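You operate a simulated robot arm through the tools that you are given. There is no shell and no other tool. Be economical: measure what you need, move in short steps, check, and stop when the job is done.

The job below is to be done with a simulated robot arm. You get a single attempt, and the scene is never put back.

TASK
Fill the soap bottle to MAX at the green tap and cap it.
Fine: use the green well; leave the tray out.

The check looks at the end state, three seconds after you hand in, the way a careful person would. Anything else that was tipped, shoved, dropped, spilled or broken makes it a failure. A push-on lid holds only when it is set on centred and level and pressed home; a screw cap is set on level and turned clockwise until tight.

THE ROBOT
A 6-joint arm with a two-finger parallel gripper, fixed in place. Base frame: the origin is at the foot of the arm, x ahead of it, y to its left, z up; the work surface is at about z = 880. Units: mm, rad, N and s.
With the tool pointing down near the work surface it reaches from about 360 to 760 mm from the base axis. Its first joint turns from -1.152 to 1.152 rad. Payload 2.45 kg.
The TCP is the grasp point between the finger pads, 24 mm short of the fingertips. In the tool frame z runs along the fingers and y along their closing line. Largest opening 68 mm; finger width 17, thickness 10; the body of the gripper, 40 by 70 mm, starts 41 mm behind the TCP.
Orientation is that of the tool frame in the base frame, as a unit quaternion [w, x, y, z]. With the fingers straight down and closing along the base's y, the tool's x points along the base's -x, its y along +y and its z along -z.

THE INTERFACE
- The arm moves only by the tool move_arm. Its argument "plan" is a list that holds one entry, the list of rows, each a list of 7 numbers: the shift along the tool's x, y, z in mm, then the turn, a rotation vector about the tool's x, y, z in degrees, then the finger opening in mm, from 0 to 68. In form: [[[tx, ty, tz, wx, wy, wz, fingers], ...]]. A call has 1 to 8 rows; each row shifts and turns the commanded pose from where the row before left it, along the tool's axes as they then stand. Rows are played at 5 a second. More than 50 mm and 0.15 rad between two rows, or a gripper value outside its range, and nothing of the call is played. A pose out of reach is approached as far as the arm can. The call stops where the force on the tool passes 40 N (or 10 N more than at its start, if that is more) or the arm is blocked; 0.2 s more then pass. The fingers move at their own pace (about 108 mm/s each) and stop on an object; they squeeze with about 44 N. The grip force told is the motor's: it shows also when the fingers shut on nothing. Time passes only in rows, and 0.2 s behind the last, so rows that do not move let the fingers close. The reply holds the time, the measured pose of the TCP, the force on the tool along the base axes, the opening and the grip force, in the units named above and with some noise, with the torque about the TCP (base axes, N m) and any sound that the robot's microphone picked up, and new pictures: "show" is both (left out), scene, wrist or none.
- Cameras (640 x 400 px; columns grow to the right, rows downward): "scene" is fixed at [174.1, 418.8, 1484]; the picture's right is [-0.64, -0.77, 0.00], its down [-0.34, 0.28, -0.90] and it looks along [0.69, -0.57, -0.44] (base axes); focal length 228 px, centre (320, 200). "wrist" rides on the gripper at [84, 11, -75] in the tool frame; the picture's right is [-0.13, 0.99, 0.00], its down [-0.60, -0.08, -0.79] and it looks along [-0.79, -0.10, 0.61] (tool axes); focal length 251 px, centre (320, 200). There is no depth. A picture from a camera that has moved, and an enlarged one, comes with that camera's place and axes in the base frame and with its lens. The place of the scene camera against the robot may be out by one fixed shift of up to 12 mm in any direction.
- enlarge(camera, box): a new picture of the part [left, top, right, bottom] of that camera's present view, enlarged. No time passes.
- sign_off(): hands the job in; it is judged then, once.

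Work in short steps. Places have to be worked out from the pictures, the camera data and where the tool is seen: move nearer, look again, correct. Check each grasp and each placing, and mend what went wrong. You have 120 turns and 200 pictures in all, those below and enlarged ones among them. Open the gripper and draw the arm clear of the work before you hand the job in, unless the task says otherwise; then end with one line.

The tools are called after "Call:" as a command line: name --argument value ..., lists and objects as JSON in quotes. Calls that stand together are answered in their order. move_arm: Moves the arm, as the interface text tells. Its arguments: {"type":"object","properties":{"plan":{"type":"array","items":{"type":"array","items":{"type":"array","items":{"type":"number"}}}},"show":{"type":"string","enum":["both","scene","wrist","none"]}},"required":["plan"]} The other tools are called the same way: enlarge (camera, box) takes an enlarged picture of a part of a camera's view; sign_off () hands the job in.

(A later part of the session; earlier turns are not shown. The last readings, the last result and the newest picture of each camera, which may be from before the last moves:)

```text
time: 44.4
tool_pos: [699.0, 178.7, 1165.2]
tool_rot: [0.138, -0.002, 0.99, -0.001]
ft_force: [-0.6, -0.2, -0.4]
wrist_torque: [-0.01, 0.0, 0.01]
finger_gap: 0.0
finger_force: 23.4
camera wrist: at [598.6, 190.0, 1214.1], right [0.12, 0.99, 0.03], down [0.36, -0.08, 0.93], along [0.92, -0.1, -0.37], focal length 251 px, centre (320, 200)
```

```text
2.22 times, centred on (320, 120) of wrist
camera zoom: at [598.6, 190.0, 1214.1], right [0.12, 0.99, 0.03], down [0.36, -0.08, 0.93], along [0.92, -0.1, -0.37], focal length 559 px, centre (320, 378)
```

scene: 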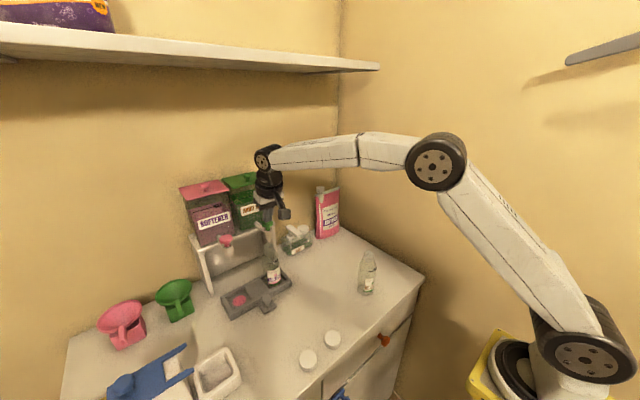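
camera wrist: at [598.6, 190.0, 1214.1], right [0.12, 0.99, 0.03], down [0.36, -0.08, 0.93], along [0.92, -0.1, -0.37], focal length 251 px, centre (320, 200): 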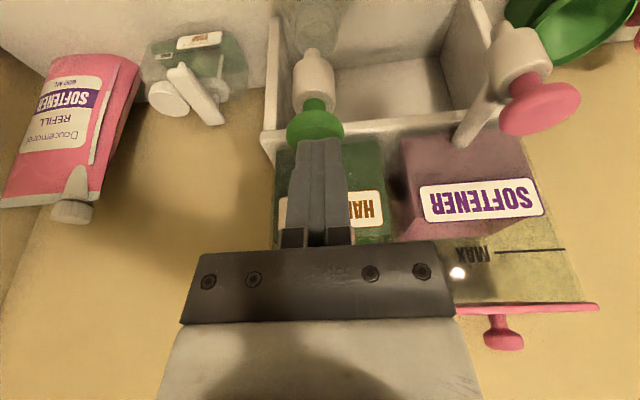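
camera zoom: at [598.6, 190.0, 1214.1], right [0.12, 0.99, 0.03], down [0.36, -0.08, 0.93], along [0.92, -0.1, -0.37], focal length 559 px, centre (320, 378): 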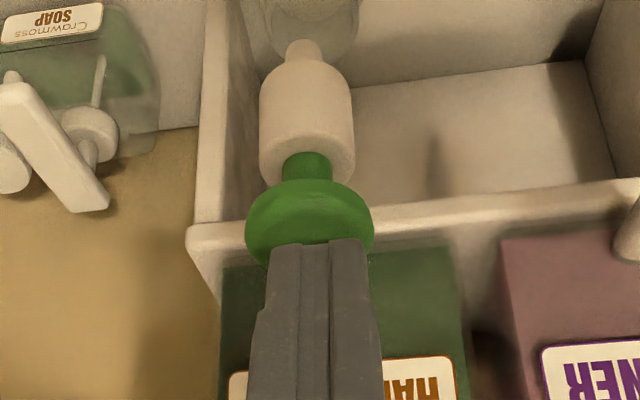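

Head at about (720, 177). I move the tips over it, ~8 mm above.

Call:
move_arm --plan '[[[-7, -1, 2, 0, 0, 0, 0], [-4, 0, 6, 0, 0, 0, 0], [0, 0, 5, 0, 0, 0, 0], [0, 0, 0, 0, 0, 0, 0]]]' --show "none"

Call:
enlarge --camera "scene" --box '[245, 205, 295, 295]'

Call:
enlarge --camera "wrist" --box '[260, 60, 380, 180]'

```text
time: 45.4
tool_pos: [713.7, 179.0, 1155.4]
tool_rot: [0.137, -0.001, 0.991, -0.001]
ft_force: [0.3, 0.5, 0.1]
wrist_torque: [-0.02, 0.0, -0.02]
finger_gap: 0.2
finger_force: 23.6
```

```text
4.44 times, centred on (270, 250) of scene
camera zoom: at [174.1, 418.8, 1484.0], right [-0.64, -0.77, 0.0], down [-0.34, 0.28, -0.9], along [0.69, -0.57, -0.44], focal length 1016 px, centre (542, -22)
```

zoom: 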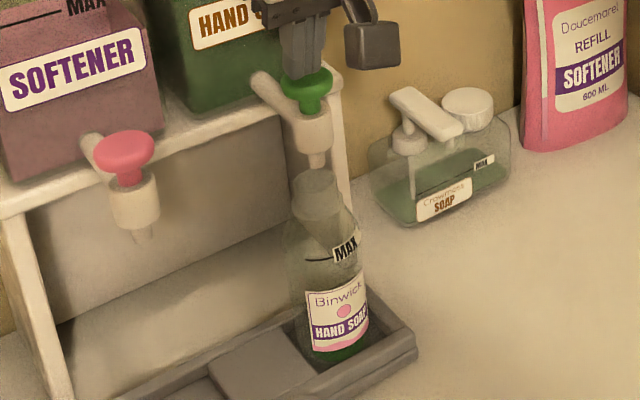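

```text
3.33 times, centred on (320, 120) of wrist
camera zoom: at [612.7, 189.3, 1205.5], right [0.12, 0.99, 0.03], down [0.36, -0.08, 0.93], along [0.92, -0.1, -0.37], focal length 838 px, centre (320, 467)
```

zoom: 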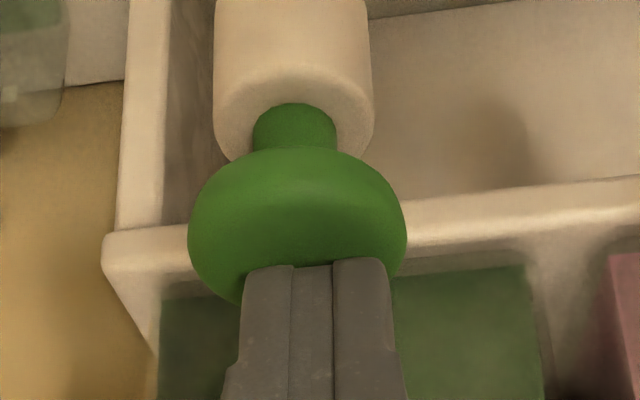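

The head is about 3.5 mm toward −y. I correct that and lower 8 mm vertically.

Call:
move_arm --plan '[[[0, -3.5, 0, 0, 0, 0, 0], [0.8, 0, 2.9, 0, 0, 0, 0], [0.8, 0, 2.9, 0, 0, 0, 0], [0.55, 0, 1.9, 0, 0, 0, 0]]]' --show "none"

Call:
enlarge --camera "scene" --box '[245, 205, 295, 295]'

```text
time: 46.4
tool_pos: [714.1, 174.5, 1149.0]
tool_rot: [0.138, 0.0, 0.99, -0.001]
ft_force: [0.4, 0.9, 2.3]
wrist_torque: [0.06, 0.04, -0.02]
finger_gap: 0.0
finger_force: 23.8
heard: click
```

```text
4.44 times, centred on (270, 250) of scene
camera zoom: at [174.0, 418.8, 1484.0], right [-0.64, -0.77, 0.0], down [-0.34, 0.28, -0.9], along [0.69, -0.57, -0.44], focal length 1016 px, centre (542, -22)
```

zoom: 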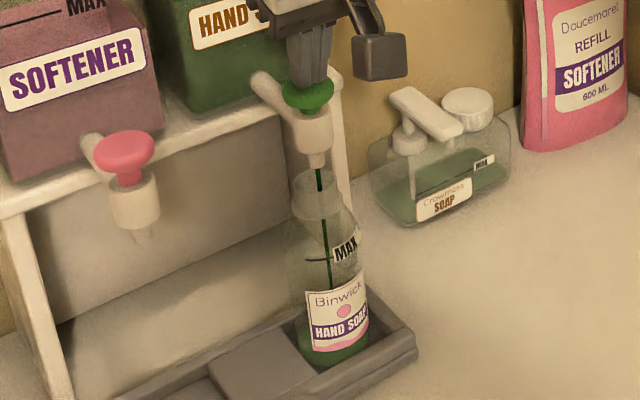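

A click, and soap is running into the bottle. I wait half a second and watch the level.

Call:
move_arm --plan '[[[0, 0, 0, 0, 0, 0, 0], [0, 0, 0, 0, 0, 0, 0]]]' --show "none"

Call:
enlarge --camera "scene" --box '[245, 225, 295, 295]'

```text
time: 47.0
tool_pos: [713.3, 175.0, 1147.1]
tool_rot: [0.138, -0.001, 0.991, -0.001]
ft_force: [0.0, -0.2, 1.5]
wrist_torque: [0.01, 0.05, -0.01]
finger_gap: 0.1
finger_force: 23.7
```

```text
5.71 times, centred on (270, 260) of scene
camera zoom: at [174.0, 418.8, 1484.0], right [-0.64, -0.77, 0.0], down [-0.34, 0.28, -0.9], along [0.69, -0.57, -0.44], focal length 1306 px, centre (606, -143)
```

zoom: 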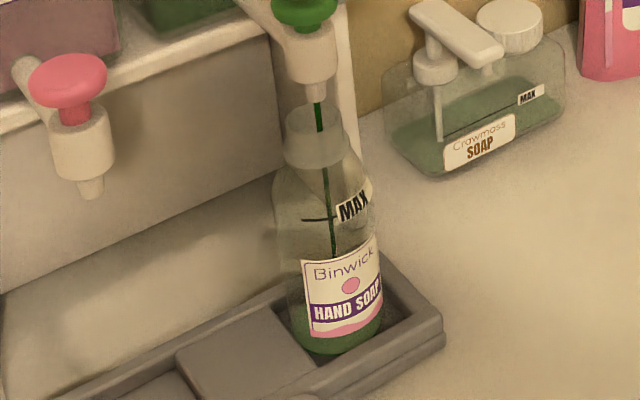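

Call:
move_arm --plan '[[[0, 0, 0, 0, 0, 0, 0], [0, 0, 0, 0, 0, 0, 0], [0, 0, 0, 0, 0, 0, 0], [0, 0, 0, 0, 0, 0, 0]]]' --show "none"

Call:
enlarge --camera "scene" --box '[245, 225, 295, 295]'

```text
time: 48.0
tool_pos: [714.5, 175.8, 1148.2]
tool_rot: [0.137, -0.001, 0.991, 0.0]
ft_force: [-0.5, 0.1, 1.8]
wrist_torque: [0.03, 0.03, -0.01]
finger_gap: 0.0
finger_force: 23.5
```

```text
5.71 times, centred on (270, 260) of scene
camera zoom: at [174.0, 418.8, 1484.0], right [-0.64, -0.77, 0.0], down [-0.34, 0.28, -0.9], along [0.69, -0.57, -0.44], focal length 1306 px, centre (606, -143)
```

zoom: 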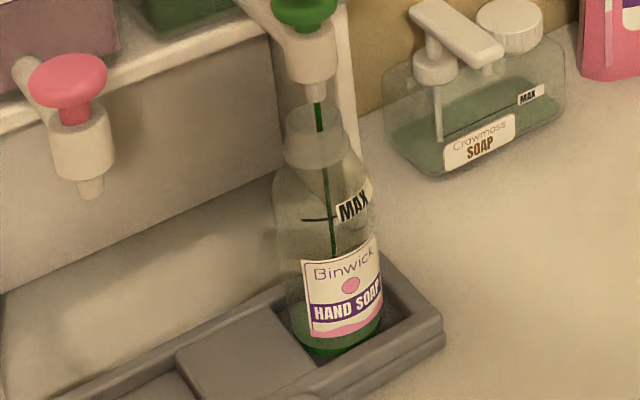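

The flow is slow and steady. I wait longer.

Call:
move_arm --plan '[[[0, 0, 0, 0, 0, 0, 0], [0, 0, 0, 0, 0, 0, 0], [0, 0, 0, 0, 0, 0, 0], [0, 0, 0, 0, 0, 0, 0], [0, 0, 0, 0, 0, 0, 0], [0, 0, 0, 0, 0, 0, 0], [0, 0, 0, 0, 0, 0, 0], [0, 0, 0, 0, 0, 0, 0]]]' --show "none"

Call:
enlarge --camera "scene" --box '[245, 225, 295, 295]'

```text
time: 49.8
tool_pos: [714.3, 174.9, 1147.6]
tool_rot: [0.137, 0.0, 0.991, -0.001]
ft_force: [0.2, -0.6, 1.8]
wrist_torque: [0.0, 0.01, 0.0]
finger_gap: 0.0
finger_force: 22.8
```

```text
5.71 times, centred on (270, 260) of scene
camera zoom: at [174.0, 418.8, 1484.0], right [-0.64, -0.77, 0.0], down [-0.34, 0.28, -0.9], along [0.69, -0.57, -0.44], focal length 1306 px, centre (606, -143)
```

zoom: 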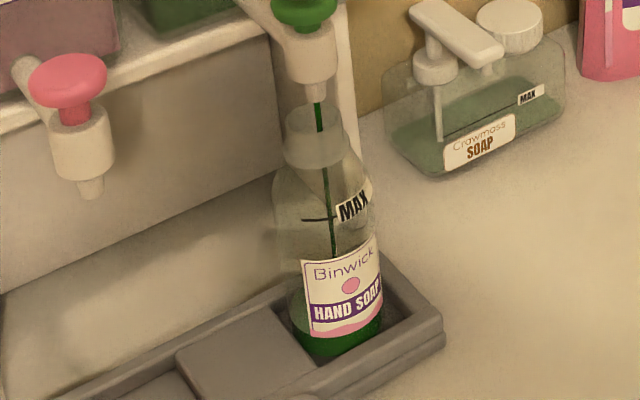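

Call:
move_arm --plan '[[[0, 0, 0, 0, 0, 0, 0], [0, 0, 0, 0, 0, 0, 0], [0, 0, 0, 0, 0, 0, 0], [0, 0, 0, 0, 0, 0, 0], [0, 0, 0, 0, 0, 0, 0], [0, 0, 0, 0, 0, 0, 0], [0, 0, 0, 0, 0, 0, 0], [0, 0, 0, 0, 0, 0, 0]]]' --show "none"

Call:
enlarge --camera "scene" --box '[245, 225, 295, 295]'

```text
time: 51.6
tool_pos: [713.4, 173.7, 1147.5]
tool_rot: [0.138, -0.001, 0.99, -0.001]
ft_force: [0.0, 0.0, 2.7]
wrist_torque: [0.0, 0.01, -0.02]
finger_gap: 0.0
finger_force: 24.5
```

```text
5.71 times, centred on (270, 260) of scene
camera zoom: at [174.0, 418.8, 1484.0], right [-0.64, -0.77, 0.0], down [-0.34, 0.28, -0.9], along [0.69, -0.57, -0.44], focal length 1306 px, centre (606, -143)
```

zoom: 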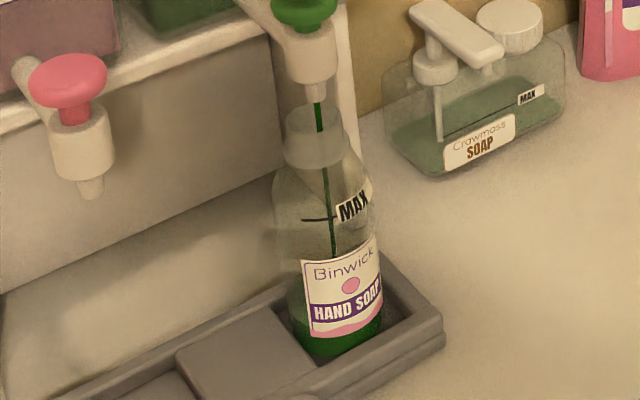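

Call:
move_arm --plan '[[[0, 0, 0, 0, 0, 0, 0], [0, 0, 0, 0, 0, 0, 0], [0, 0, 0, 0, 0, 0, 0], [0, 0, 0, 0, 0, 0, 0], [0, 0, 0, 0, 0, 0, 0], [0, 0, 0, 0, 0, 0, 0], [0, 0, 0, 0, 0, 0, 0], [0, 0, 0, 0, 0, 0, 0]]]' --show "none"

Call:
move_arm --plan '[[[0, 0, 0, 0, 0, 0, 0], [0, 0, 0, 0, 0, 0, 0], [0, 0, 0, 0, 0, 0, 0], [0, 0, 0, 0, 0, 0, 0], [0, 0, 0, 0, 0, 0, 0]]]' --show "none"

Call:
enlarge --camera "scene" --box '[255, 245, 290, 295]'

```text
time: 53.4
tool_pos: [714.9, 174.7, 1147.6]
tool_rot: [0.138, -0.001, 0.99, -0.001]
ft_force: [0.4, 0.2, 2.4]
wrist_torque: [-0.02, -0.01, -0.01]
finger_gap: 0.2
finger_force: 23.7
```

```text
time: 54.6
tool_pos: [714.3, 174.5, 1146.7]
tool_rot: [0.137, -0.001, 0.991, -0.001]
ft_force: [-0.7, 0.5, 2.6]
wrist_torque: [-0.03, 0.01, 0.02]
finger_gap: 0.0
finger_force: 23.4
```

```text
8.00 times, centred on (272, 270) of scene
camera zoom: at [174.1, 418.8, 1484.0], right [-0.64, -0.77, 0.0], down [-0.34, 0.28, -0.9], along [0.69, -0.57, -0.44], focal length 1828 px, centre (700, -360)
```

zoom: 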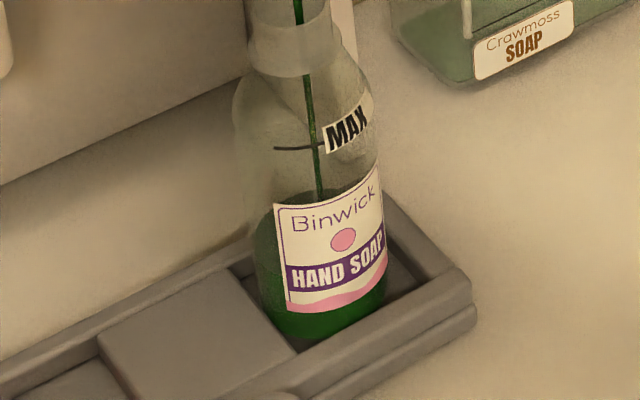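

Level is about halfway and rises roughly 12 px/s in this view. I estimate about 6 s more, so I wait 3.4 s and check.

Call:
move_arm --plan '[[[0, 0, 0, 0, 0, 0, 0], [0, 0, 0, 0, 0, 0, 0], [0, 0, 0, 0, 0, 0, 0], [0, 0, 0, 0, 0, 0, 0], [0, 0, 0, 0, 0, 0, 0], [0, 0, 0, 0, 0, 0, 0], [0, 0, 0, 0, 0, 0, 0], [0, 0, 0, 0, 0, 0, 0]]]' --show "none"

Call:
move_arm --plan '[[[0, 0, 0, 0, 0, 0, 0], [0, 0, 0, 0, 0, 0, 0], [0, 0, 0, 0, 0, 0, 0], [0, 0, 0, 0, 0, 0, 0], [0, 0, 0, 0, 0, 0, 0]]]' --show "none"

Call:
enlarge --camera "scene" --box '[255, 245, 290, 295]'

```text
time: 56.4
tool_pos: [714.2, 175.4, 1147.6]
tool_rot: [0.138, -0.001, 0.99, -0.001]
ft_force: [-0.7, -0.2, 2.2]
wrist_torque: [0.04, -0.01, -0.02]
finger_gap: 0.0
finger_force: 23.8
```

```text
time: 57.6
tool_pos: [712.9, 174.8, 1146.6]
tool_rot: [0.138, -0.001, 0.99, -0.001]
ft_force: [-0.5, 0.5, 2.3]
wrist_torque: [0.0, 0.0, 0.02]
finger_gap: 0.0
finger_force: 23.3
```

```text
8.00 times, centred on (272, 270) of scene
camera zoom: at [174.1, 418.8, 1484.0], right [-0.64, -0.77, 0.0], down [-0.34, 0.28, -0.9], along [0.69, -0.57, -0.44], focal length 1828 px, centre (700, -360)
```

zoom: 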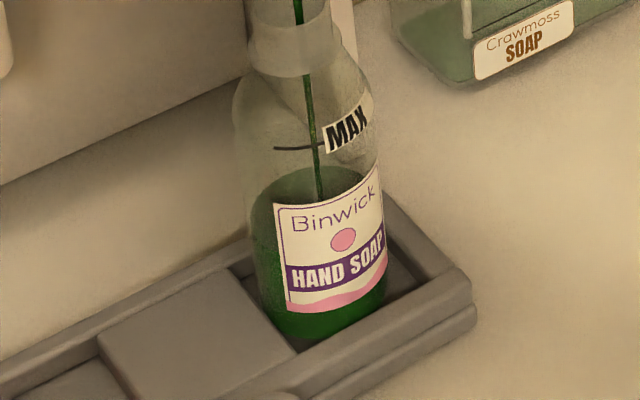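

Rate is about 7.7 px/s here, about 7 s more. I wait 4 s.

Call:
move_arm --plan '[[[0, 0, 0, 0, 0, 0, 0], [0, 0, 0, 0, 0, 0, 0], [0, 0, 0, 0, 0, 0, 0], [0, 0, 0, 0, 0, 0, 0], [0, 0, 0, 0, 0, 0, 0], [0, 0, 0, 0, 0, 0, 0], [0, 0, 0, 0, 0, 0, 0], [0, 0, 0, 0, 0, 0, 0]]]' --show "none"

Call:
move_arm --plan '[[[0, 0, 0, 0, 0, 0, 0], [0, 0, 0, 0, 0, 0, 0], [0, 0, 0, 0, 0, 0, 0], [0, 0, 0, 0, 0, 0, 0], [0, 0, 0, 0, 0, 0, 0], [0, 0, 0, 0, 0, 0, 0], [0, 0, 0, 0, 0, 0, 0]]]' --show "none"

Call:
enlarge --camera "scene" --box '[255, 245, 290, 295]'

```text
time: 59.4
tool_pos: [714.3, 175.6, 1148.0]
tool_rot: [0.138, -0.001, 0.99, -0.001]
ft_force: [0.1, -0.2, 2.0]
wrist_torque: [-0.02, 0.03, -0.02]
finger_gap: 0.0
finger_force: 23.6
```

```text
time: 61.0
tool_pos: [713.8, 174.7, 1148.1]
tool_rot: [0.137, -0.001, 0.991, -0.001]
ft_force: [0.4, -0.3, 1.2]
wrist_torque: [-0.04, -0.03, 0.02]
finger_gap: 0.0
finger_force: 23.5
```

```text
8.00 times, centred on (272, 270) of scene
camera zoom: at [174.1, 418.8, 1484.0], right [-0.64, -0.77, 0.0], down [-0.34, 0.28, -0.9], along [0.69, -0.57, -0.44], focal length 1828 px, centre (700, -360)
```

zoom: 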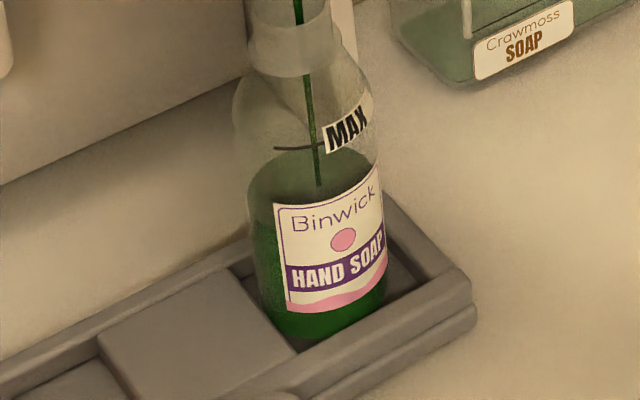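

Re-judging with the true ellipse: the surface centre is near row 188 and must reach about 109, so roughly 10 s more. I wait 5 s; the front edge should then show above the label.

Call:
move_arm --plan '[[[0, 0, 0, 0, 0, 0, 0], [0, 0, 0, 0, 0, 0, 0], [0, 0, 0, 0, 0, 0, 0], [0, 0, 0, 0, 0, 0, 0], [0, 0, 0, 0, 0, 0, 0], [0, 0, 0, 0, 0, 0, 0], [0, 0, 0, 0, 0, 0, 0], [0, 0, 0, 0, 0, 0, 0]]]' --show "none"

Call:
move_arm --plan '[[[0, 0, 0, 0, 0, 0, 0], [0, 0, 0, 0, 0, 0, 0], [0, 0, 0, 0, 0, 0, 0], [0, 0, 0, 0, 0, 0, 0], [0, 0, 0, 0, 0, 0, 0], [0, 0, 0, 0, 0, 0, 0], [0, 0, 0, 0, 0, 0, 0], [0, 0, 0, 0, 0, 0, 0]]]' --show "none"

Call:
enlarge --camera "scene" --box '[255, 245, 290, 295]'

```text
time: 62.8
tool_pos: [714.1, 175.2, 1147.7]
tool_rot: [0.138, -0.001, 0.991, 0.0]
ft_force: [-0.6, 0.6, 1.7]
wrist_torque: [-0.04, 0.01, 0.0]
finger_gap: 0.3
finger_force: 23.6
```

```text
time: 64.6
tool_pos: [714.1, 174.6, 1147.3]
tool_rot: [0.138, -0.002, 0.99, 0.0]
ft_force: [-0.1, 0.5, 1.5]
wrist_torque: [0.02, -0.02, 0.0]
finger_gap: 0.1
finger_force: 23.9
```

```text
8.00 times, centred on (272, 270) of scene
camera zoom: at [174.1, 418.8, 1484.0], right [-0.64, -0.77, 0.0], down [-0.34, 0.28, -0.9], along [0.69, -0.57, -0.44], focal length 1828 px, centre (700, -360)
```

zoom: 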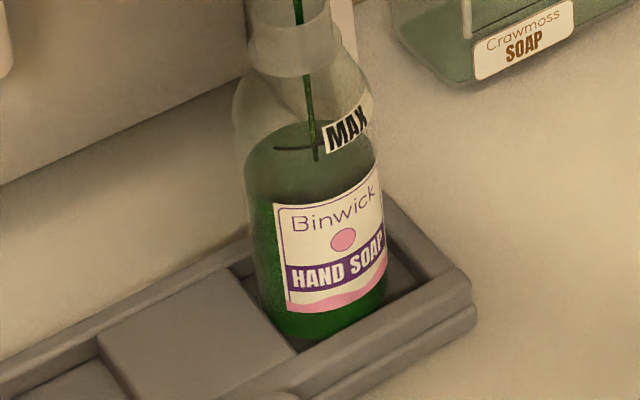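

Front edge near row 200, stream entry moved 25 px in 3.6 s. About 7 s remain; I wait 4 s.

Call:
move_arm --plan '[[[0, 0, 0, 0, 0, 0, 0], [0, 0, 0, 0, 0, 0, 0], [0, 0, 0, 0, 0, 0, 0], [0, 0, 0, 0, 0, 0, 0], [0, 0, 0, 0, 0, 0, 0], [0, 0, 0, 0, 0, 0, 0], [0, 0, 0, 0, 0, 0, 0], [0, 0, 0, 0, 0, 0, 0]]]' --show "none"

Call:
move_arm --plan '[[[0, 0, 0, 0, 0, 0, 0], [0, 0, 0, 0, 0, 0, 0], [0, 0, 0, 0, 0, 0, 0], [0, 0, 0, 0, 0, 0, 0], [0, 0, 0, 0, 0, 0, 0], [0, 0, 0, 0, 0, 0, 0], [0, 0, 0, 0, 0, 0, 0], [0, 0, 0, 0, 0, 0, 0]]]' --show "none"

Call:
enlarge --camera "scene" --box '[255, 245, 290, 295]'

```text
time: 66.4
tool_pos: [713.6, 175.6, 1148.0]
tool_rot: [0.137, -0.001, 0.991, 0.0]
ft_force: [-0.1, -0.2, 1.4]
wrist_torque: [0.0, -0.01, -0.04]
finger_gap: 0.0
finger_force: 23.7
```

```text
time: 68.2
tool_pos: [712.5, 174.0, 1147.7]
tool_rot: [0.137, 0.0, 0.991, 0.0]
ft_force: [0.6, 0.3, 1.7]
wrist_torque: [0.04, 0.0, -0.04]
finger_gap: 0.1
finger_force: 23.1
```

```text
8.00 times, centred on (272, 270) of scene
camera zoom: at [174.1, 418.8, 1484.0], right [-0.64, -0.77, 0.0], down [-0.34, 0.28, -0.9], along [0.69, -0.57, -0.44], focal length 1828 px, centre (700, -360)
```

zoom: 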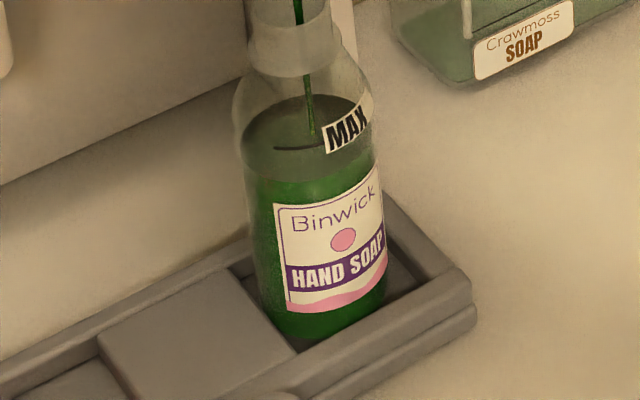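

About 4.5 s remain. I test now whether releasing shuts the tap, by raising 8 mm.

Call:
move_arm --plan '[[[-2.2, 0, -7.7, 0, 0, 0, 0]]]' --show "none"

Call:
enlarge --camera "scene" --box '[250, 215, 295, 280]'

```text
time: 68.6
tool_pos: [712.9, 173.3, 1154.2]
tool_rot: [0.138, 0.0, 0.99, -0.001]
ft_force: [-0.3, 0.3, -0.3]
wrist_torque: [-0.02, 0.02, -0.02]
finger_gap: 0.0
finger_force: 23.8
```

```text
6.15 times, centred on (272, 248) of scene
camera zoom: at [174.1, 418.8, 1484.0], right [-0.64, -0.77, 0.0], down [-0.34, 0.28, -0.9], along [0.69, -0.57, -0.44], focal length 1406 px, centre (612, -92)
```

zoom: 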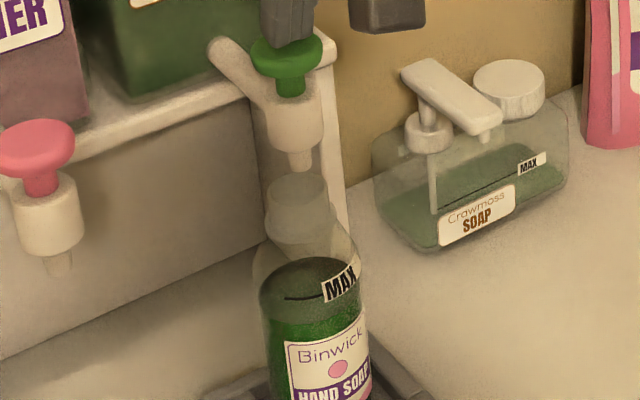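

Releasing shuts the tap, so it can be topped up in measured bursts. I look closely at the level.

Call:
enlarge --camera "scene" --box '[258, 250, 288, 275]'

```text
16.00 times, centred on (273, 262) of scene
camera zoom: at [174.1, 418.8, 1484.0], right [-0.64, -0.77, 0.0], down [-0.34, 0.28, -0.9], along [0.69, -0.57, -0.44], focal length 3656 px, centre (1072, -800)
```

zoom: 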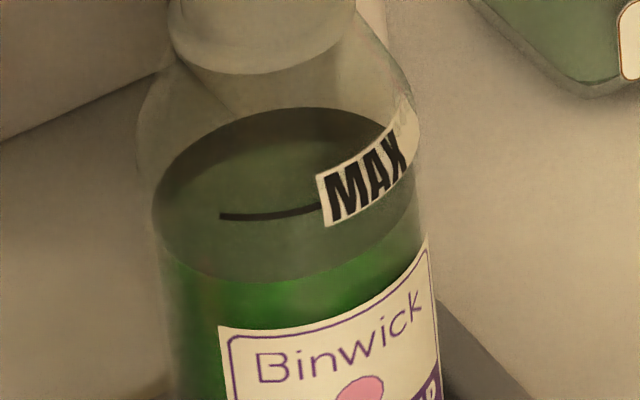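

The front edge needs 66 px in this view to meet the line, about 4.7 s of flow. I give about 3 s, then measure.

Call:
move_arm --plan '[[[2.2, 0, 7.7, 0, 0, 0, 0], [0, 0, 0, 0, 0, 0, 0], [0, 0, 0, 0, 0, 0, 0], [0, 0, 0, 0, 0, 0, 0], [0, 0, 0, 0, 0, 0, 0], [0, 0, 0, 0, 0, 0, 0], [0, 0, 0, 0, 0, 0, 0], [0, 0, 0, 0, 0, 0, 0]]]' --show "none"

Call:
move_arm --plan '[[[0, 0, 0, 0, 0, 0, 0], [0, 0, 0, 0, 0, 0, 0], [0, 0, 0, 0, 0, 0, 0], [0, 0, 0, 0, 0, 0, 0], [0, 0, 0, 0, 0, 0, 0], [0, 0, 0, 0, 0, 0, 0], [-2.2, 0, -7.7, 0, 0, 0, 0]]]' --show "none"

Call:
enlarge --camera "scene" --box '[258, 250, 288, 275]'

```text
time: 70.4
tool_pos: [713.7, 174.4, 1148.0]
tool_rot: [0.137, 0.0, 0.991, 0.0]
ft_force: [0.9, 0.3, 1.8]
wrist_torque: [0.03, -0.05, -0.02]
finger_gap: 0.3
finger_force: 24.0
heard: click
```

```text
time: 72.0
tool_pos: [713.7, 175.0, 1156.3]
tool_rot: [0.138, -0.001, 0.99, -0.001]
ft_force: [0.7, 0.0, 0.0]
wrist_torque: [-0.01, 0.0, -0.04]
finger_gap: 0.0
finger_force: 23.2
```

```text
16.00 times, centred on (273, 262) of scene
camera zoom: at [174.1, 418.8, 1484.0], right [-0.64, -0.77, 0.0], down [-0.34, 0.28, -0.9], along [0.69, -0.57, -0.44], focal length 3656 px, centre (1072, -800)
```

zoom: 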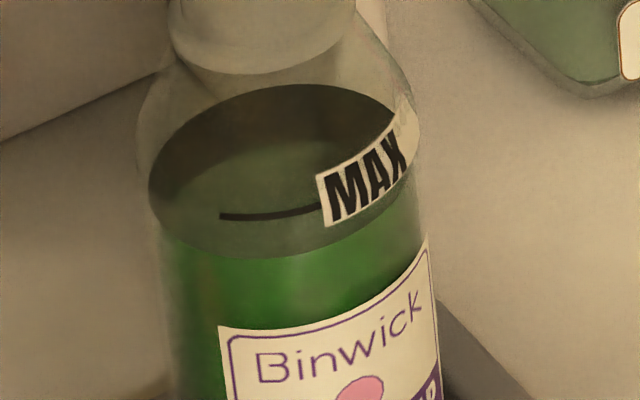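

24 px for that burst, 41 px remain. I give about 4.4 s and measure again.

Call:
move_arm --plan '[[[2.2, 0, 7.7, 0, 0, 0, 0], [0, 0, 0, 0, 0, 0, 0], [0, 0, 0, 0, 0, 0, 0], [0, 0, 0, 0, 0, 0, 0], [0, 0, 0, 0, 0, 0, 0], [0, 0, 0, 0, 0, 0, 0], [0, 0, 0, 0, 0, 0, 0], [0, 0, 0, 0, 0, 0, 0]]]' --show "none"

Call:
move_arm --plan '[[[0, 0, 0, 0, 0, 0, 0], [0, 0, 0, 0, 0, 0, 0], [0, 0, 0, 0, 0, 0, 0], [0, 0, 0, 0, 0, 0, 0], [0, 0, 0, 0, 0, 0, 0], [0, 0, 0, 0, 0, 0, 0], [0, 0, 0, 0, 0, 0, 0], [0, 0, 0, 0, 0, 0, 0]]]' --show "none"

Call:
move_arm --plan '[[[0, 0, 0, 0, 0, 0, 0], [0, 0, 0, 0, 0, 0, 0], [-2.2, 0, -7.7, 0, 0, 0, 0]]]' --show "none"

Call:
enlarge --camera "scene" --box '[258, 250, 288, 275]'

```text
time: 73.8
tool_pos: [713.9, 175.7, 1148.1]
tool_rot: [0.138, -0.001, 0.99, -0.001]
ft_force: [0.1, -0.6, 2.3]
wrist_torque: [0.02, 0.01, 0.0]
finger_gap: 0.0
finger_force: 23.4
heard: click
```

```text
time: 75.6
tool_pos: [714.6, 174.9, 1149.5]
tool_rot: [0.138, -0.002, 0.99, -0.001]
ft_force: [0.0, -0.9, 1.4]
wrist_torque: [0.04, -0.03, 0.0]
finger_gap: 0.1
finger_force: 23.9
```

```text
time: 76.4
tool_pos: [713.3, 175.5, 1155.7]
tool_rot: [0.138, 0.0, 0.99, -0.001]
ft_force: [0.3, -0.5, 0.0]
wrist_torque: [0.01, -0.03, 0.0]
finger_gap: 0.2
finger_force: 23.6
```

```text
16.00 times, centred on (273, 262) of scene
camera zoom: at [174.1, 418.8, 1484.0], right [-0.64, -0.77, 0.0], down [-0.34, 0.28, -0.9], along [0.69, -0.57, -0.44], focal length 3656 px, centre (1072, -800)
```

zoom: 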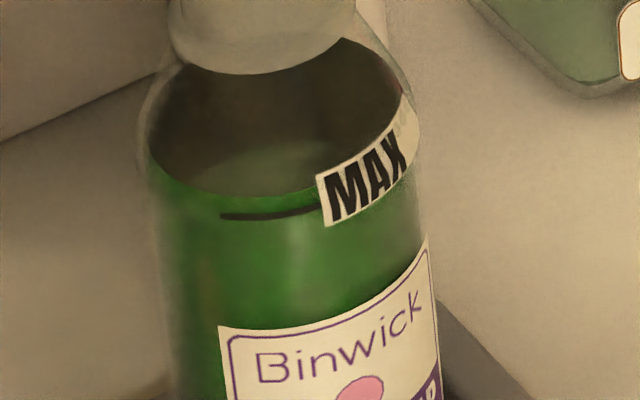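

The front edge now reads slightly above the line. I wait briefly, raise clear, and look again to see where it settles.

Call:
move_arm --plan '[[[-2, 0, -8, 0, 0, 0, 0], [0, 0, 0, 0, 0, 0, 0], [0, 0, 0, 0, 0, 0, 0]]]' --show "none"

Call:
enlarge --camera "scene" --box '[258, 250, 288, 275]'

Call:
enlarge --camera "scene" --box '[250, 215, 295, 295]'

```text
time: 77.2
tool_pos: [712.6, 174.4, 1164.3]
tool_rot: [0.136, -0.002, 0.991, -0.001]
ft_force: [0.4, 0.1, 0.0]
wrist_torque: [-0.01, 0.03, 0.01]
finger_gap: 0.0
finger_force: 23.7
```

```text
16.00 times, centred on (273, 262) of scene
camera zoom: at [174.1, 418.8, 1484.0], right [-0.64, -0.77, 0.0], down [-0.34, 0.28, -0.9], along [0.69, -0.57, -0.44], focal length 3656 px, centre (1072, -800)
```

zoom: 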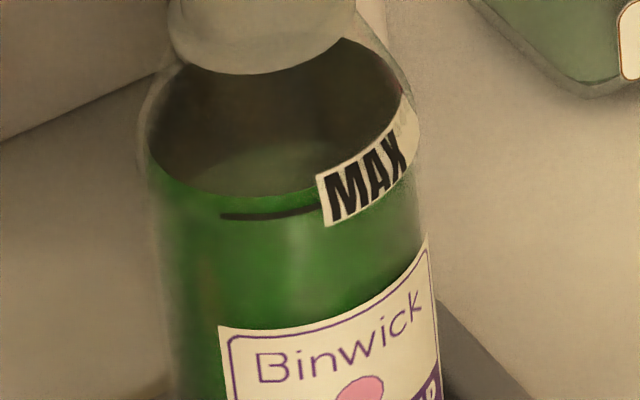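

```text
5.00 times, centred on (272, 255) of scene
camera zoom: at [174.1, 418.8, 1484.0], right [-0.64, -0.77, 0.0], down [-0.34, 0.28, -0.9], along [0.69, -0.57, -0.44], focal length 1143 px, centre (558, -75)
```

zoom: 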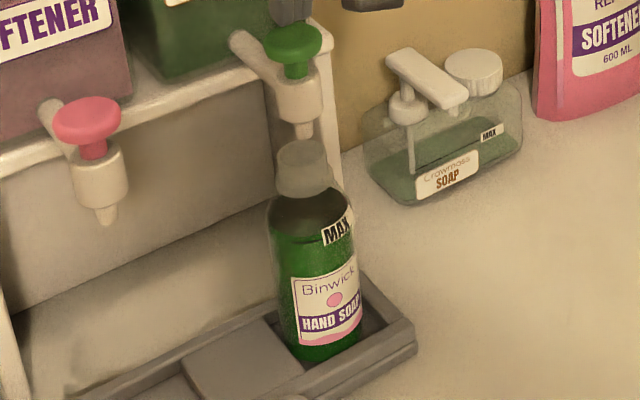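

It settled about 2–4 mm above the line's centre, essentially at MAX. Now I back off from the tap, level the tool and go above the tray knob near (652, 236).

Call:
move_arm --plan '[[[20, 0, -25, 0, 0, 0, 0], [26, 0, -30, 0, 0, 0, 20], [0, 20, 0, 0, 8, 0, 40], [0, 20, 0, 0, 8, 0, 66], [0, 21, 0, 0, 0, 0, 66], [0, 0, 40, 0, 0, 0, 66], [0, 0, 45, 0, 0, 0, 66], [0, 0, 0, 0, 0, 0, 66]]]'

```text
time: 79.0
tool_pos: [653.5, 235.1, 1123.1]
tool_rot: [-0.002, -0.001, 1.0, -0.001]
ft_force: [0.0, 0.2, 0.3]
wrist_torque: [0.0, 0.0, -0.01]
finger_gap: 66.0
finger_force: 0.2
camera wrist: at [570.3, 244.7, 1197.8], right [0.13, 0.99, 0.0], down [0.61, -0.08, 0.79], along [0.78, -0.1, -0.61], focal length 251 px, centre (320, 200)
```

scene: 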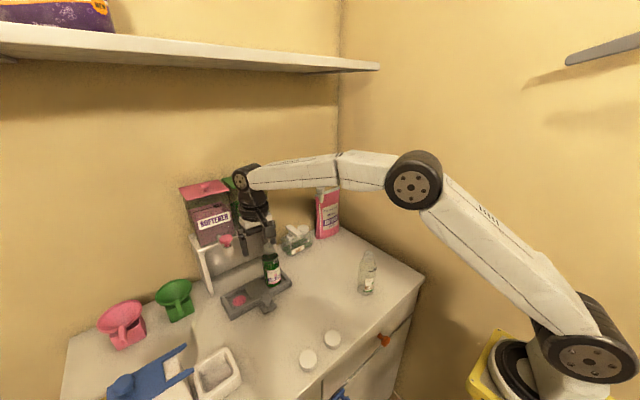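
wrist: 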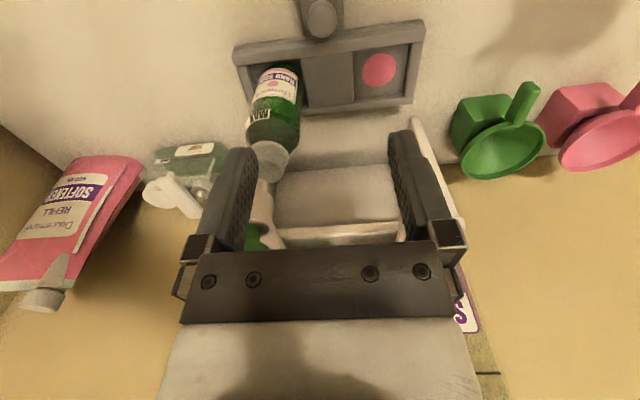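

Knob at (651, 236). I descend over it to just above the grip height.

Call:
move_arm --plan '[[[2, 0.5, 40, 0, 0, 0, 66], [0, 0, 45, 0, 0, 0, 66], [0, 0, 45, 0, 0, 0, 66], [0, 0, 40, 0, 0, 0, 66], [0, 0, 15, 0, 0, 0, 66], [0, 0, 10, 0, 0, 0, 66], [0, 0, 0, 0, 0, 0, 66]]]'

```text
time: 80.6
tool_pos: [652.2, 236.1, 924.8]
tool_rot: [-0.002, -0.001, 1.0, -0.001]
ft_force: [0.1, -0.2, 0.9]
wrist_torque: [-0.01, 0.03, -0.01]
finger_gap: 65.9
finger_force: 0.1
camera wrist: at [568.6, 247.4, 1000.3], right [0.13, 0.99, 0.0], down [0.61, -0.08, 0.79], along [0.78, -0.1, -0.61], focal length 251 px, centre (320, 200)
```

scene: 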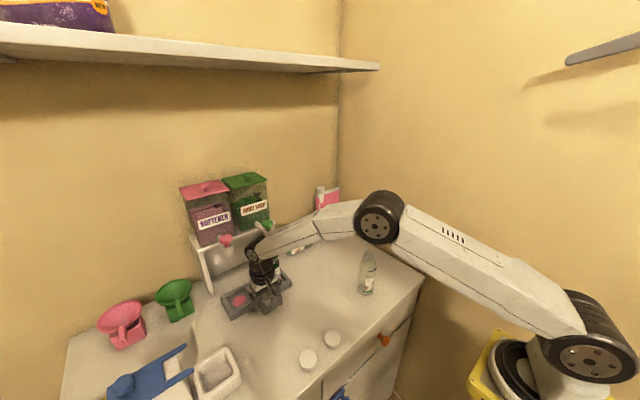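
wrist: 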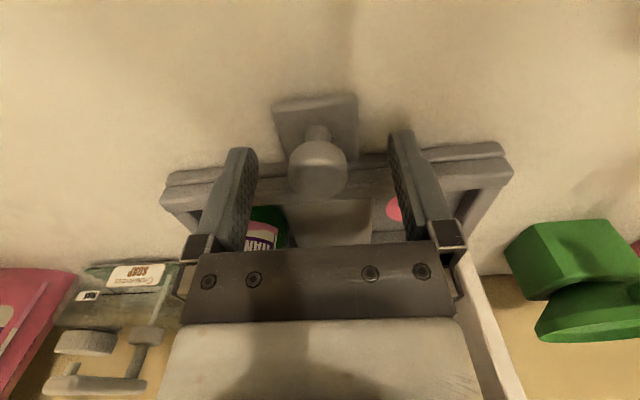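

The knob is well placed between the pads. I drop 4 mm, close and begin pulling gently.

Call:
move_arm --plan '[[[0, -0.7, 4, 0, 0, 0, 66], [0, 0, 0, 0, 0, 0, 40], [0, 0, 0, 0, 0, 0, 20], [0, 0, 0, 0, 0, 0, 20], [2, 0, 0, 0, 0, 0, 20], [3, 0, 0, 0, 0, 0, 20], [4, 0, 0, 0, 0, 0, 20], [4, 0, 0, 0, 0, 0, 20]]]' --show "wrist"

```text
time: 82.4
tool_pos: [637.0, 234.4, 921.4]
tool_rot: [-0.001, -0.002, 1.0, 0.0]
ft_force: [2.1, 2.9, -1.8]
wrist_torque: [0.12, -0.12, -0.06]
finger_gap: 27.3
finger_force: 41.3
camera wrist: at [553.6, 246.0, 996.5], right [0.13, 0.99, 0.0], down [0.61, -0.08, 0.79], along [0.79, -0.1, -0.61], focal length 251 px, centre (320, 200)
```

wrist: 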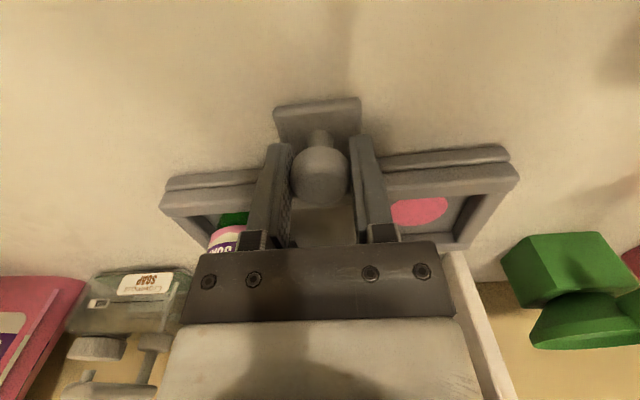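

The tray follows. I pull on smoothly toward its original place (TCP x ≈ 538).

Call:
move_arm --plan '[[[5, 0, 0, 0, 0, 0, 20], [5, 0, 0, 0, 0, 0, 20], [6, 0, 0, 0, 0, 0, 20], [6, 0, 0, 0, 0, 0, 20], [6, 0, 0, 0, 0, 0, 20], [6, 0, 0, 0, 0, 0, 20], [5, 0, 0, 0, 0, 0, 20], [5, 0, 0, 0, 0, 0, 20]]]' --show "none"

Call:
move_arm --plan '[[[5, 0, 0, 0, 0, 0, 20], [6, 0, 0, 0, 0, 0, 20], [6, 0, 0, 0, 0, 0, 20], [6, 0, 0, 0, 0, 0, 20], [6, 0, 0, 0, 0, 0, 20], [5, 0, 0, 0, 0, 0, 20], [4, 0, 0, 0, 0, 0, 20], [3, 0, 0, 0, 0, 0, 20]]]'

```text
time: 84.2
tool_pos: [594.1, 234.8, 920.8]
tool_rot: [-0.002, -0.002, 1.0, -0.001]
ft_force: [1.1, 4.4, -8.7]
wrist_torque: [-0.03, -0.02, -0.02]
finger_gap: 27.3
finger_force: 41.6
```

```text
time: 86.0
tool_pos: [553.0, 235.3, 921.2]
tool_rot: [-0.001, 0.0, 1.0, 0.0]
ft_force: [1.2, 6.9, -12.4]
wrist_torque: [0.1, 0.16, 0.0]
finger_gap: 27.2
finger_force: 42.1
camera wrist: at [470.0, 246.0, 996.7], right [0.13, 0.99, 0.0], down [0.61, -0.08, 0.79], along [0.78, -0.1, -0.61], focal length 251 px, centre (320, 200)
```

scene: 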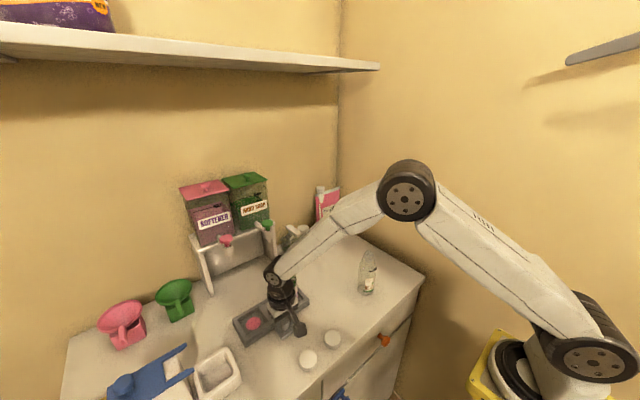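
wrist: 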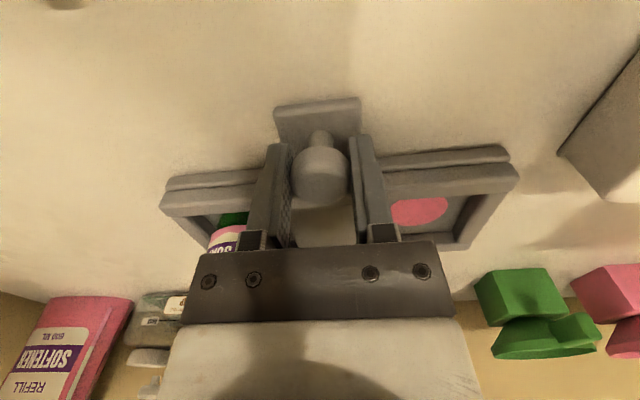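

I pull the last 15 mm, then release and rise.

Call:
move_arm --plan '[[[4, 0, 0, 0, 0, 0, 20], [4, 0, 0, 0, 0, 0, 20], [3, 0, 0, 0, 0, 0, 20], [2, 0, 0, 0, 0, 0, 20], [1.5, 0, 0, 0, 0, 0, 20], [0, 0, 0, 0, 0, 0, 20]]]' --show "none"

```text
time: 87.4
tool_pos: [540.1, 236.3, 921.1]
tool_rot: [0.0, -0.001, 1.0, 0.002]
ft_force: [0.2, 9.8, 2.7]
wrist_torque: [0.09, 0.04, -0.05]
finger_gap: 27.1
finger_force: 41.9
```

Call:
move_arm --plan '[[[1.5, 0, 0, 0, 0, 0, 20], [0, 0, 0, 0, 0, 0, 20], [0, 0, 0, 0, 0, 0, 40], [0, 0, 0, 0, 0, 0, 64], [0, 0, -15, 0, 0, 0, 64], [0, 0, -35, 0, 0, 0, 64], [0, 0, -45, 0, 0, 0, 64], [0, 0, -45, 0, 0, 0, 64]]]'

Call:
enlarge --camera "scene" --box '[220, 230, 340, 370]'

```text
time: 89.2
tool_pos: [537.0, 231.6, 1060.2]
tool_rot: [-0.002, -0.001, 1.0, 0.0]
ft_force: [0.0, -0.3, -0.5]
wrist_torque: [-0.01, -0.01, 0.03]
finger_gap: 64.0
finger_force: 0.0
camera wrist: at [453.3, 243.5, 1135.4], right [0.13, 0.99, 0.0], down [0.61, -0.08, 0.79], along [0.78, -0.1, -0.61], focal length 251 px, centre (320, 200)
```

scene: 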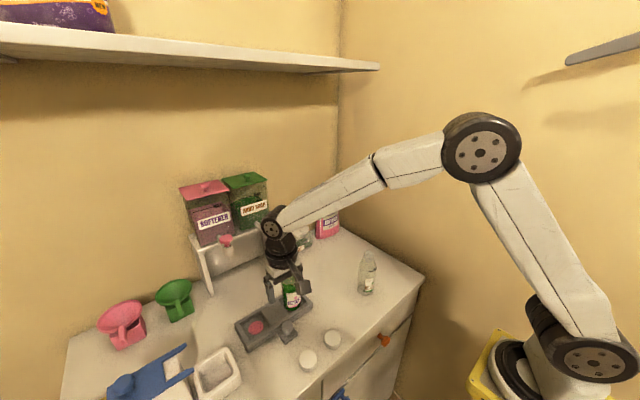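
wrist: 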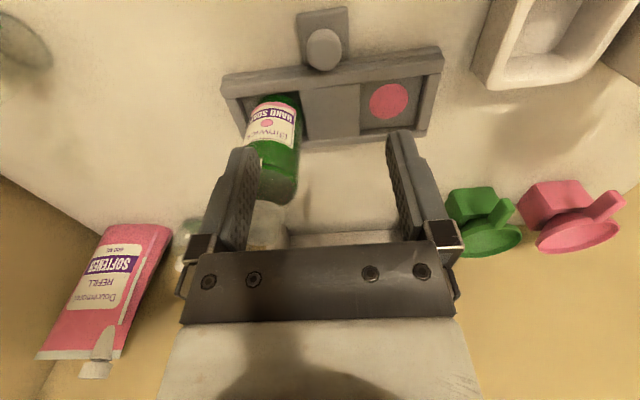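

```text
2.86 times, centred on (280, 300) of scene
camera zoom: at [174.1, 418.8, 1484.0], right [-0.64, -0.77, 0.0], down [-0.34, 0.28, -0.9], along [0.69, -0.57, -0.44], focal length 653 px, centre (434, -86)
```

zoom: 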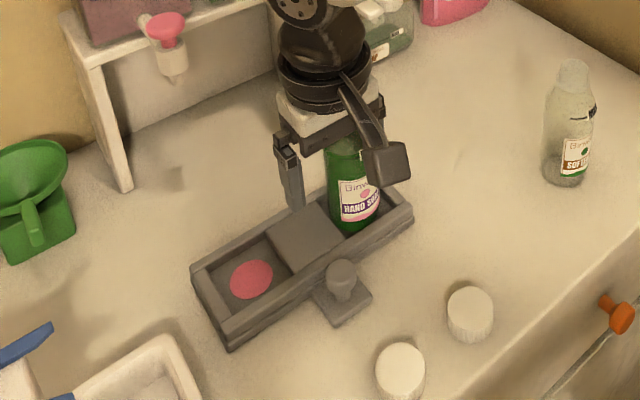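

The tray is out and the bottle is upright and full. Next I pick a cap: the one near (446, 158). I hover above it.

Call:
move_arm --plan '[[[30, -24, 5, 0, 0, 0, 66], [30, -24, 15, 0, 0, 0, 66], [31, -25, 20, 0, 0, 0, 66], [0, 0, 20, 0, 0, 0, 66], [0, 0, 0, 0, 0, 0, 66]]]'

Call:
enlarge --camera "wrist" --box '[230, 0, 410, 200]'

Call:
enlarge --camera "scene" --box '[250, 240, 310, 310]'

```text
time: 90.4
tool_pos: [444.0, 160.6, 1002.0]
tool_rot: [0.0, -0.001, 1.0, -0.001]
ft_force: [-0.9, -0.2, 0.7]
wrist_torque: [-0.01, 0.0, -0.02]
finger_gap: 65.9
finger_force: 0.0
camera wrist: at [361.7, 172.5, 1077.6], right [0.13, 0.99, 0.0], down [0.61, -0.08, 0.79], along [0.79, -0.1, -0.61], focal length 251 px, centre (320, 200)
```

scene: 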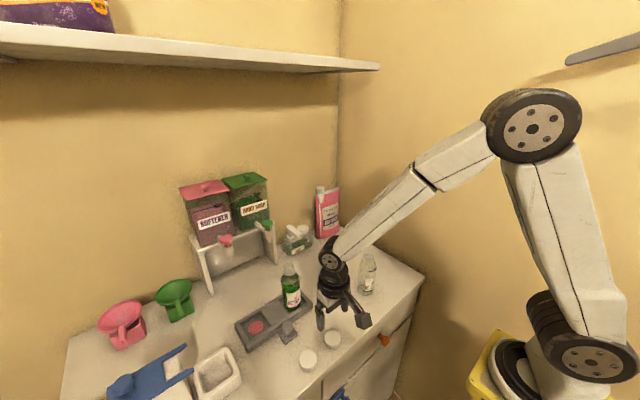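
wrist: 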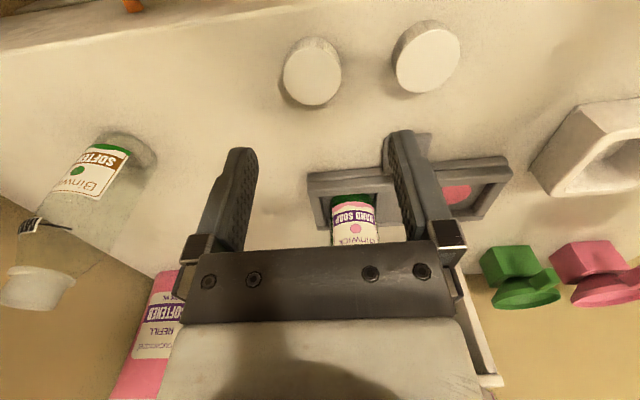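

```text
2.00 times, centred on (320, 100) of wrist
camera zoom: at [361.7, 172.5, 1077.6], right [0.13, 0.99, 0.0], down [0.61, -0.08, 0.79], along [0.79, -0.1, -0.61], focal length 503 px, centre (320, 400)
```

zoom: 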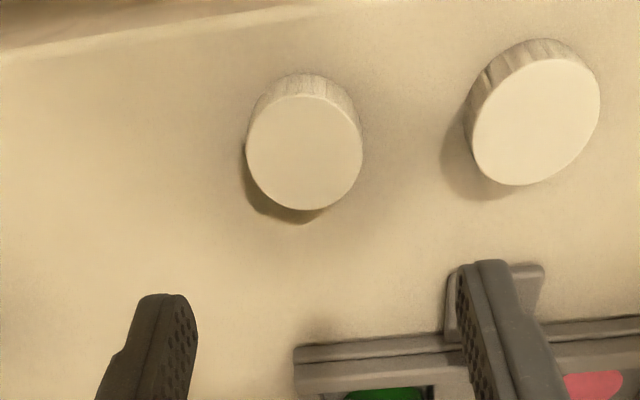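

```text
5.71 times, centred on (280, 275) of scene
camera zoom: at [174.1, 418.8, 1484.0], right [-0.64, -0.77, 0.0], down [-0.34, 0.28, -0.9], along [0.69, -0.57, -0.44], focal length 1306 px, centre (549, -229)
```

zoom: 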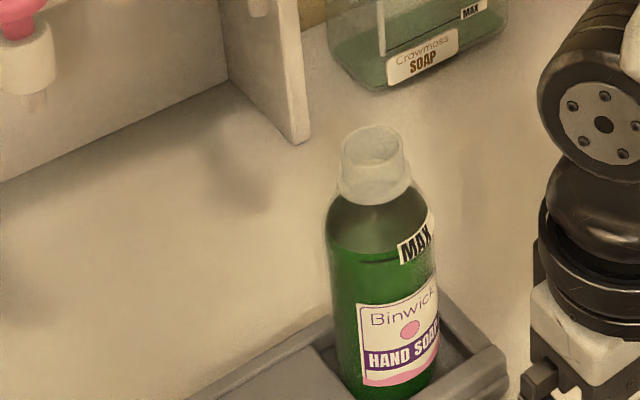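

Level sits right at the MAX mark from here. The cap is about 40 mm wide at (445.6, 157). I align and descend in two stages.

Call:
move_arm --plan '[[[-1.5, -3, 20, 0, 0, 0, 66], [0, 0, 25, 0, 0, 0, 66], [0, 0, 20, 0, 0, 0, 66], [0, 0, 0, 0, 0, 0, 66]]]'

Call:
enlarge --camera "wrist" --box '[230, 50, 410, 230]'

```text
time: 91.4
tool_pos: [447.4, 158.4, 935.1]
tool_rot: [-0.001, -0.001, 1.0, 0.0]
ft_force: [0.5, 0.2, -0.3]
wrist_torque: [-0.02, -0.02, -0.01]
finger_gap: 65.9
finger_force: 0.0
camera wrist: at [364.2, 170.0, 1010.8], right [0.13, 0.99, 0.0], down [0.61, -0.08, 0.79], along [0.79, -0.1, -0.61], focal length 251 px, centre (320, 200)
```

scene: 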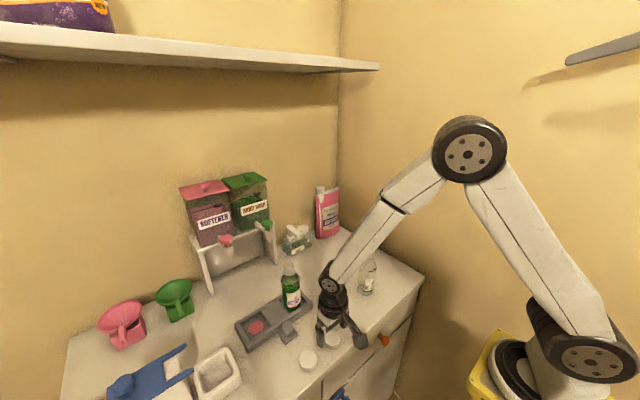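
wrist: 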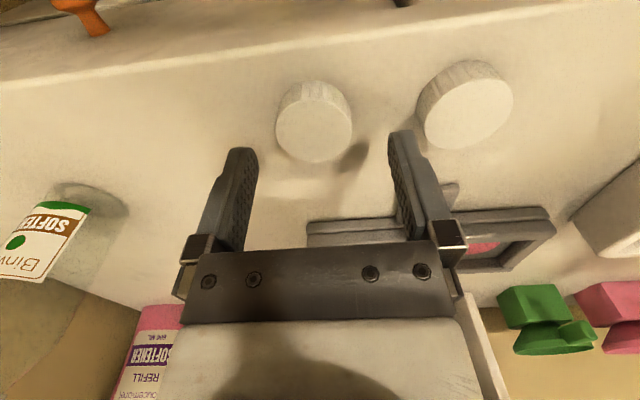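

```text
2.22 times, centred on (320, 140) of wrist
camera zoom: at [364.2, 170.0, 1010.8], right [0.13, 0.99, 0.0], down [0.61, -0.08, 0.79], along [0.79, -0.1, -0.61], focal length 559 px, centre (320, 333)
```

zoom: 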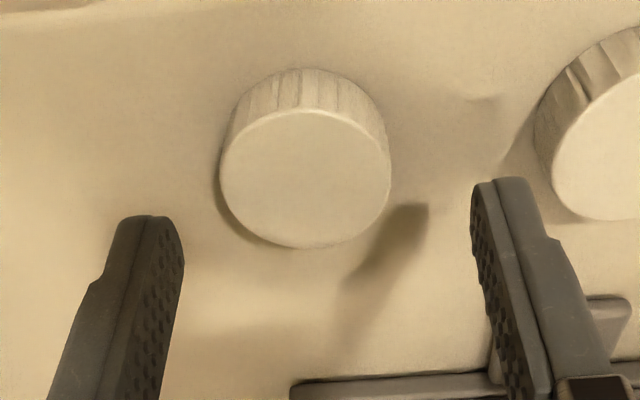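

Cap top is near z 900, and it sits about 1.5 mm toward −y. I correct, descend 27 mm and close.

Call:
move_arm --plan '[[[0, -1.5, 12, 0, 0, 0, 66], [0, 0, 10, 0, 0, 0, 66], [0, 0, 5, 0, 0, 0, 66], [0, 0, 0, 0, 0, 0, 50], [0, 0, 0, 0, 0, 0, 34], [0, 0, 0, 0, 0, 0, 34], [0, 0, 0, 0, 0, 0, 34]]]'

```text
time: 93.0
tool_pos: [447.3, 158.3, 910.2]
tool_rot: [-0.002, 0.0, 1.0, -0.002]
ft_force: [-0.5, 0.3, 0.5]
wrist_torque: [0.01, 0.0, -0.02]
finger_gap: 40.0
finger_force: 44.2
camera wrist: at [363.6, 169.0, 985.3], right [0.13, 0.99, 0.0], down [0.61, -0.08, 0.79], along [0.78, -0.1, -0.61], focal length 251 px, centre (320, 200)
```

scene: 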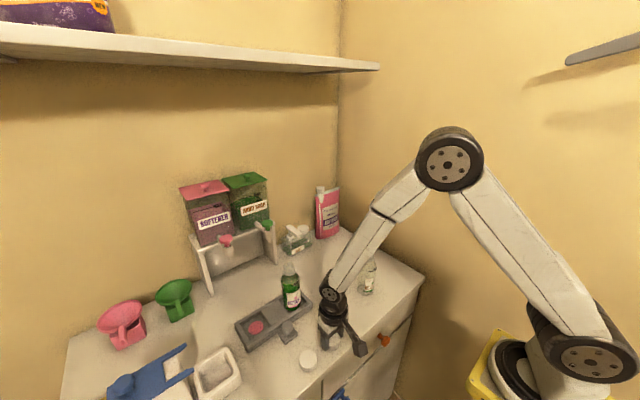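
wrist: 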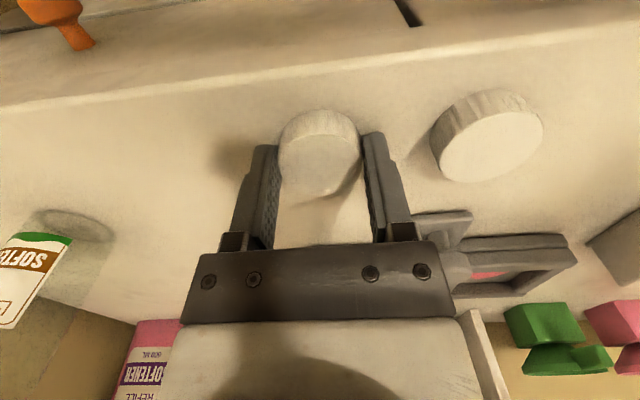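

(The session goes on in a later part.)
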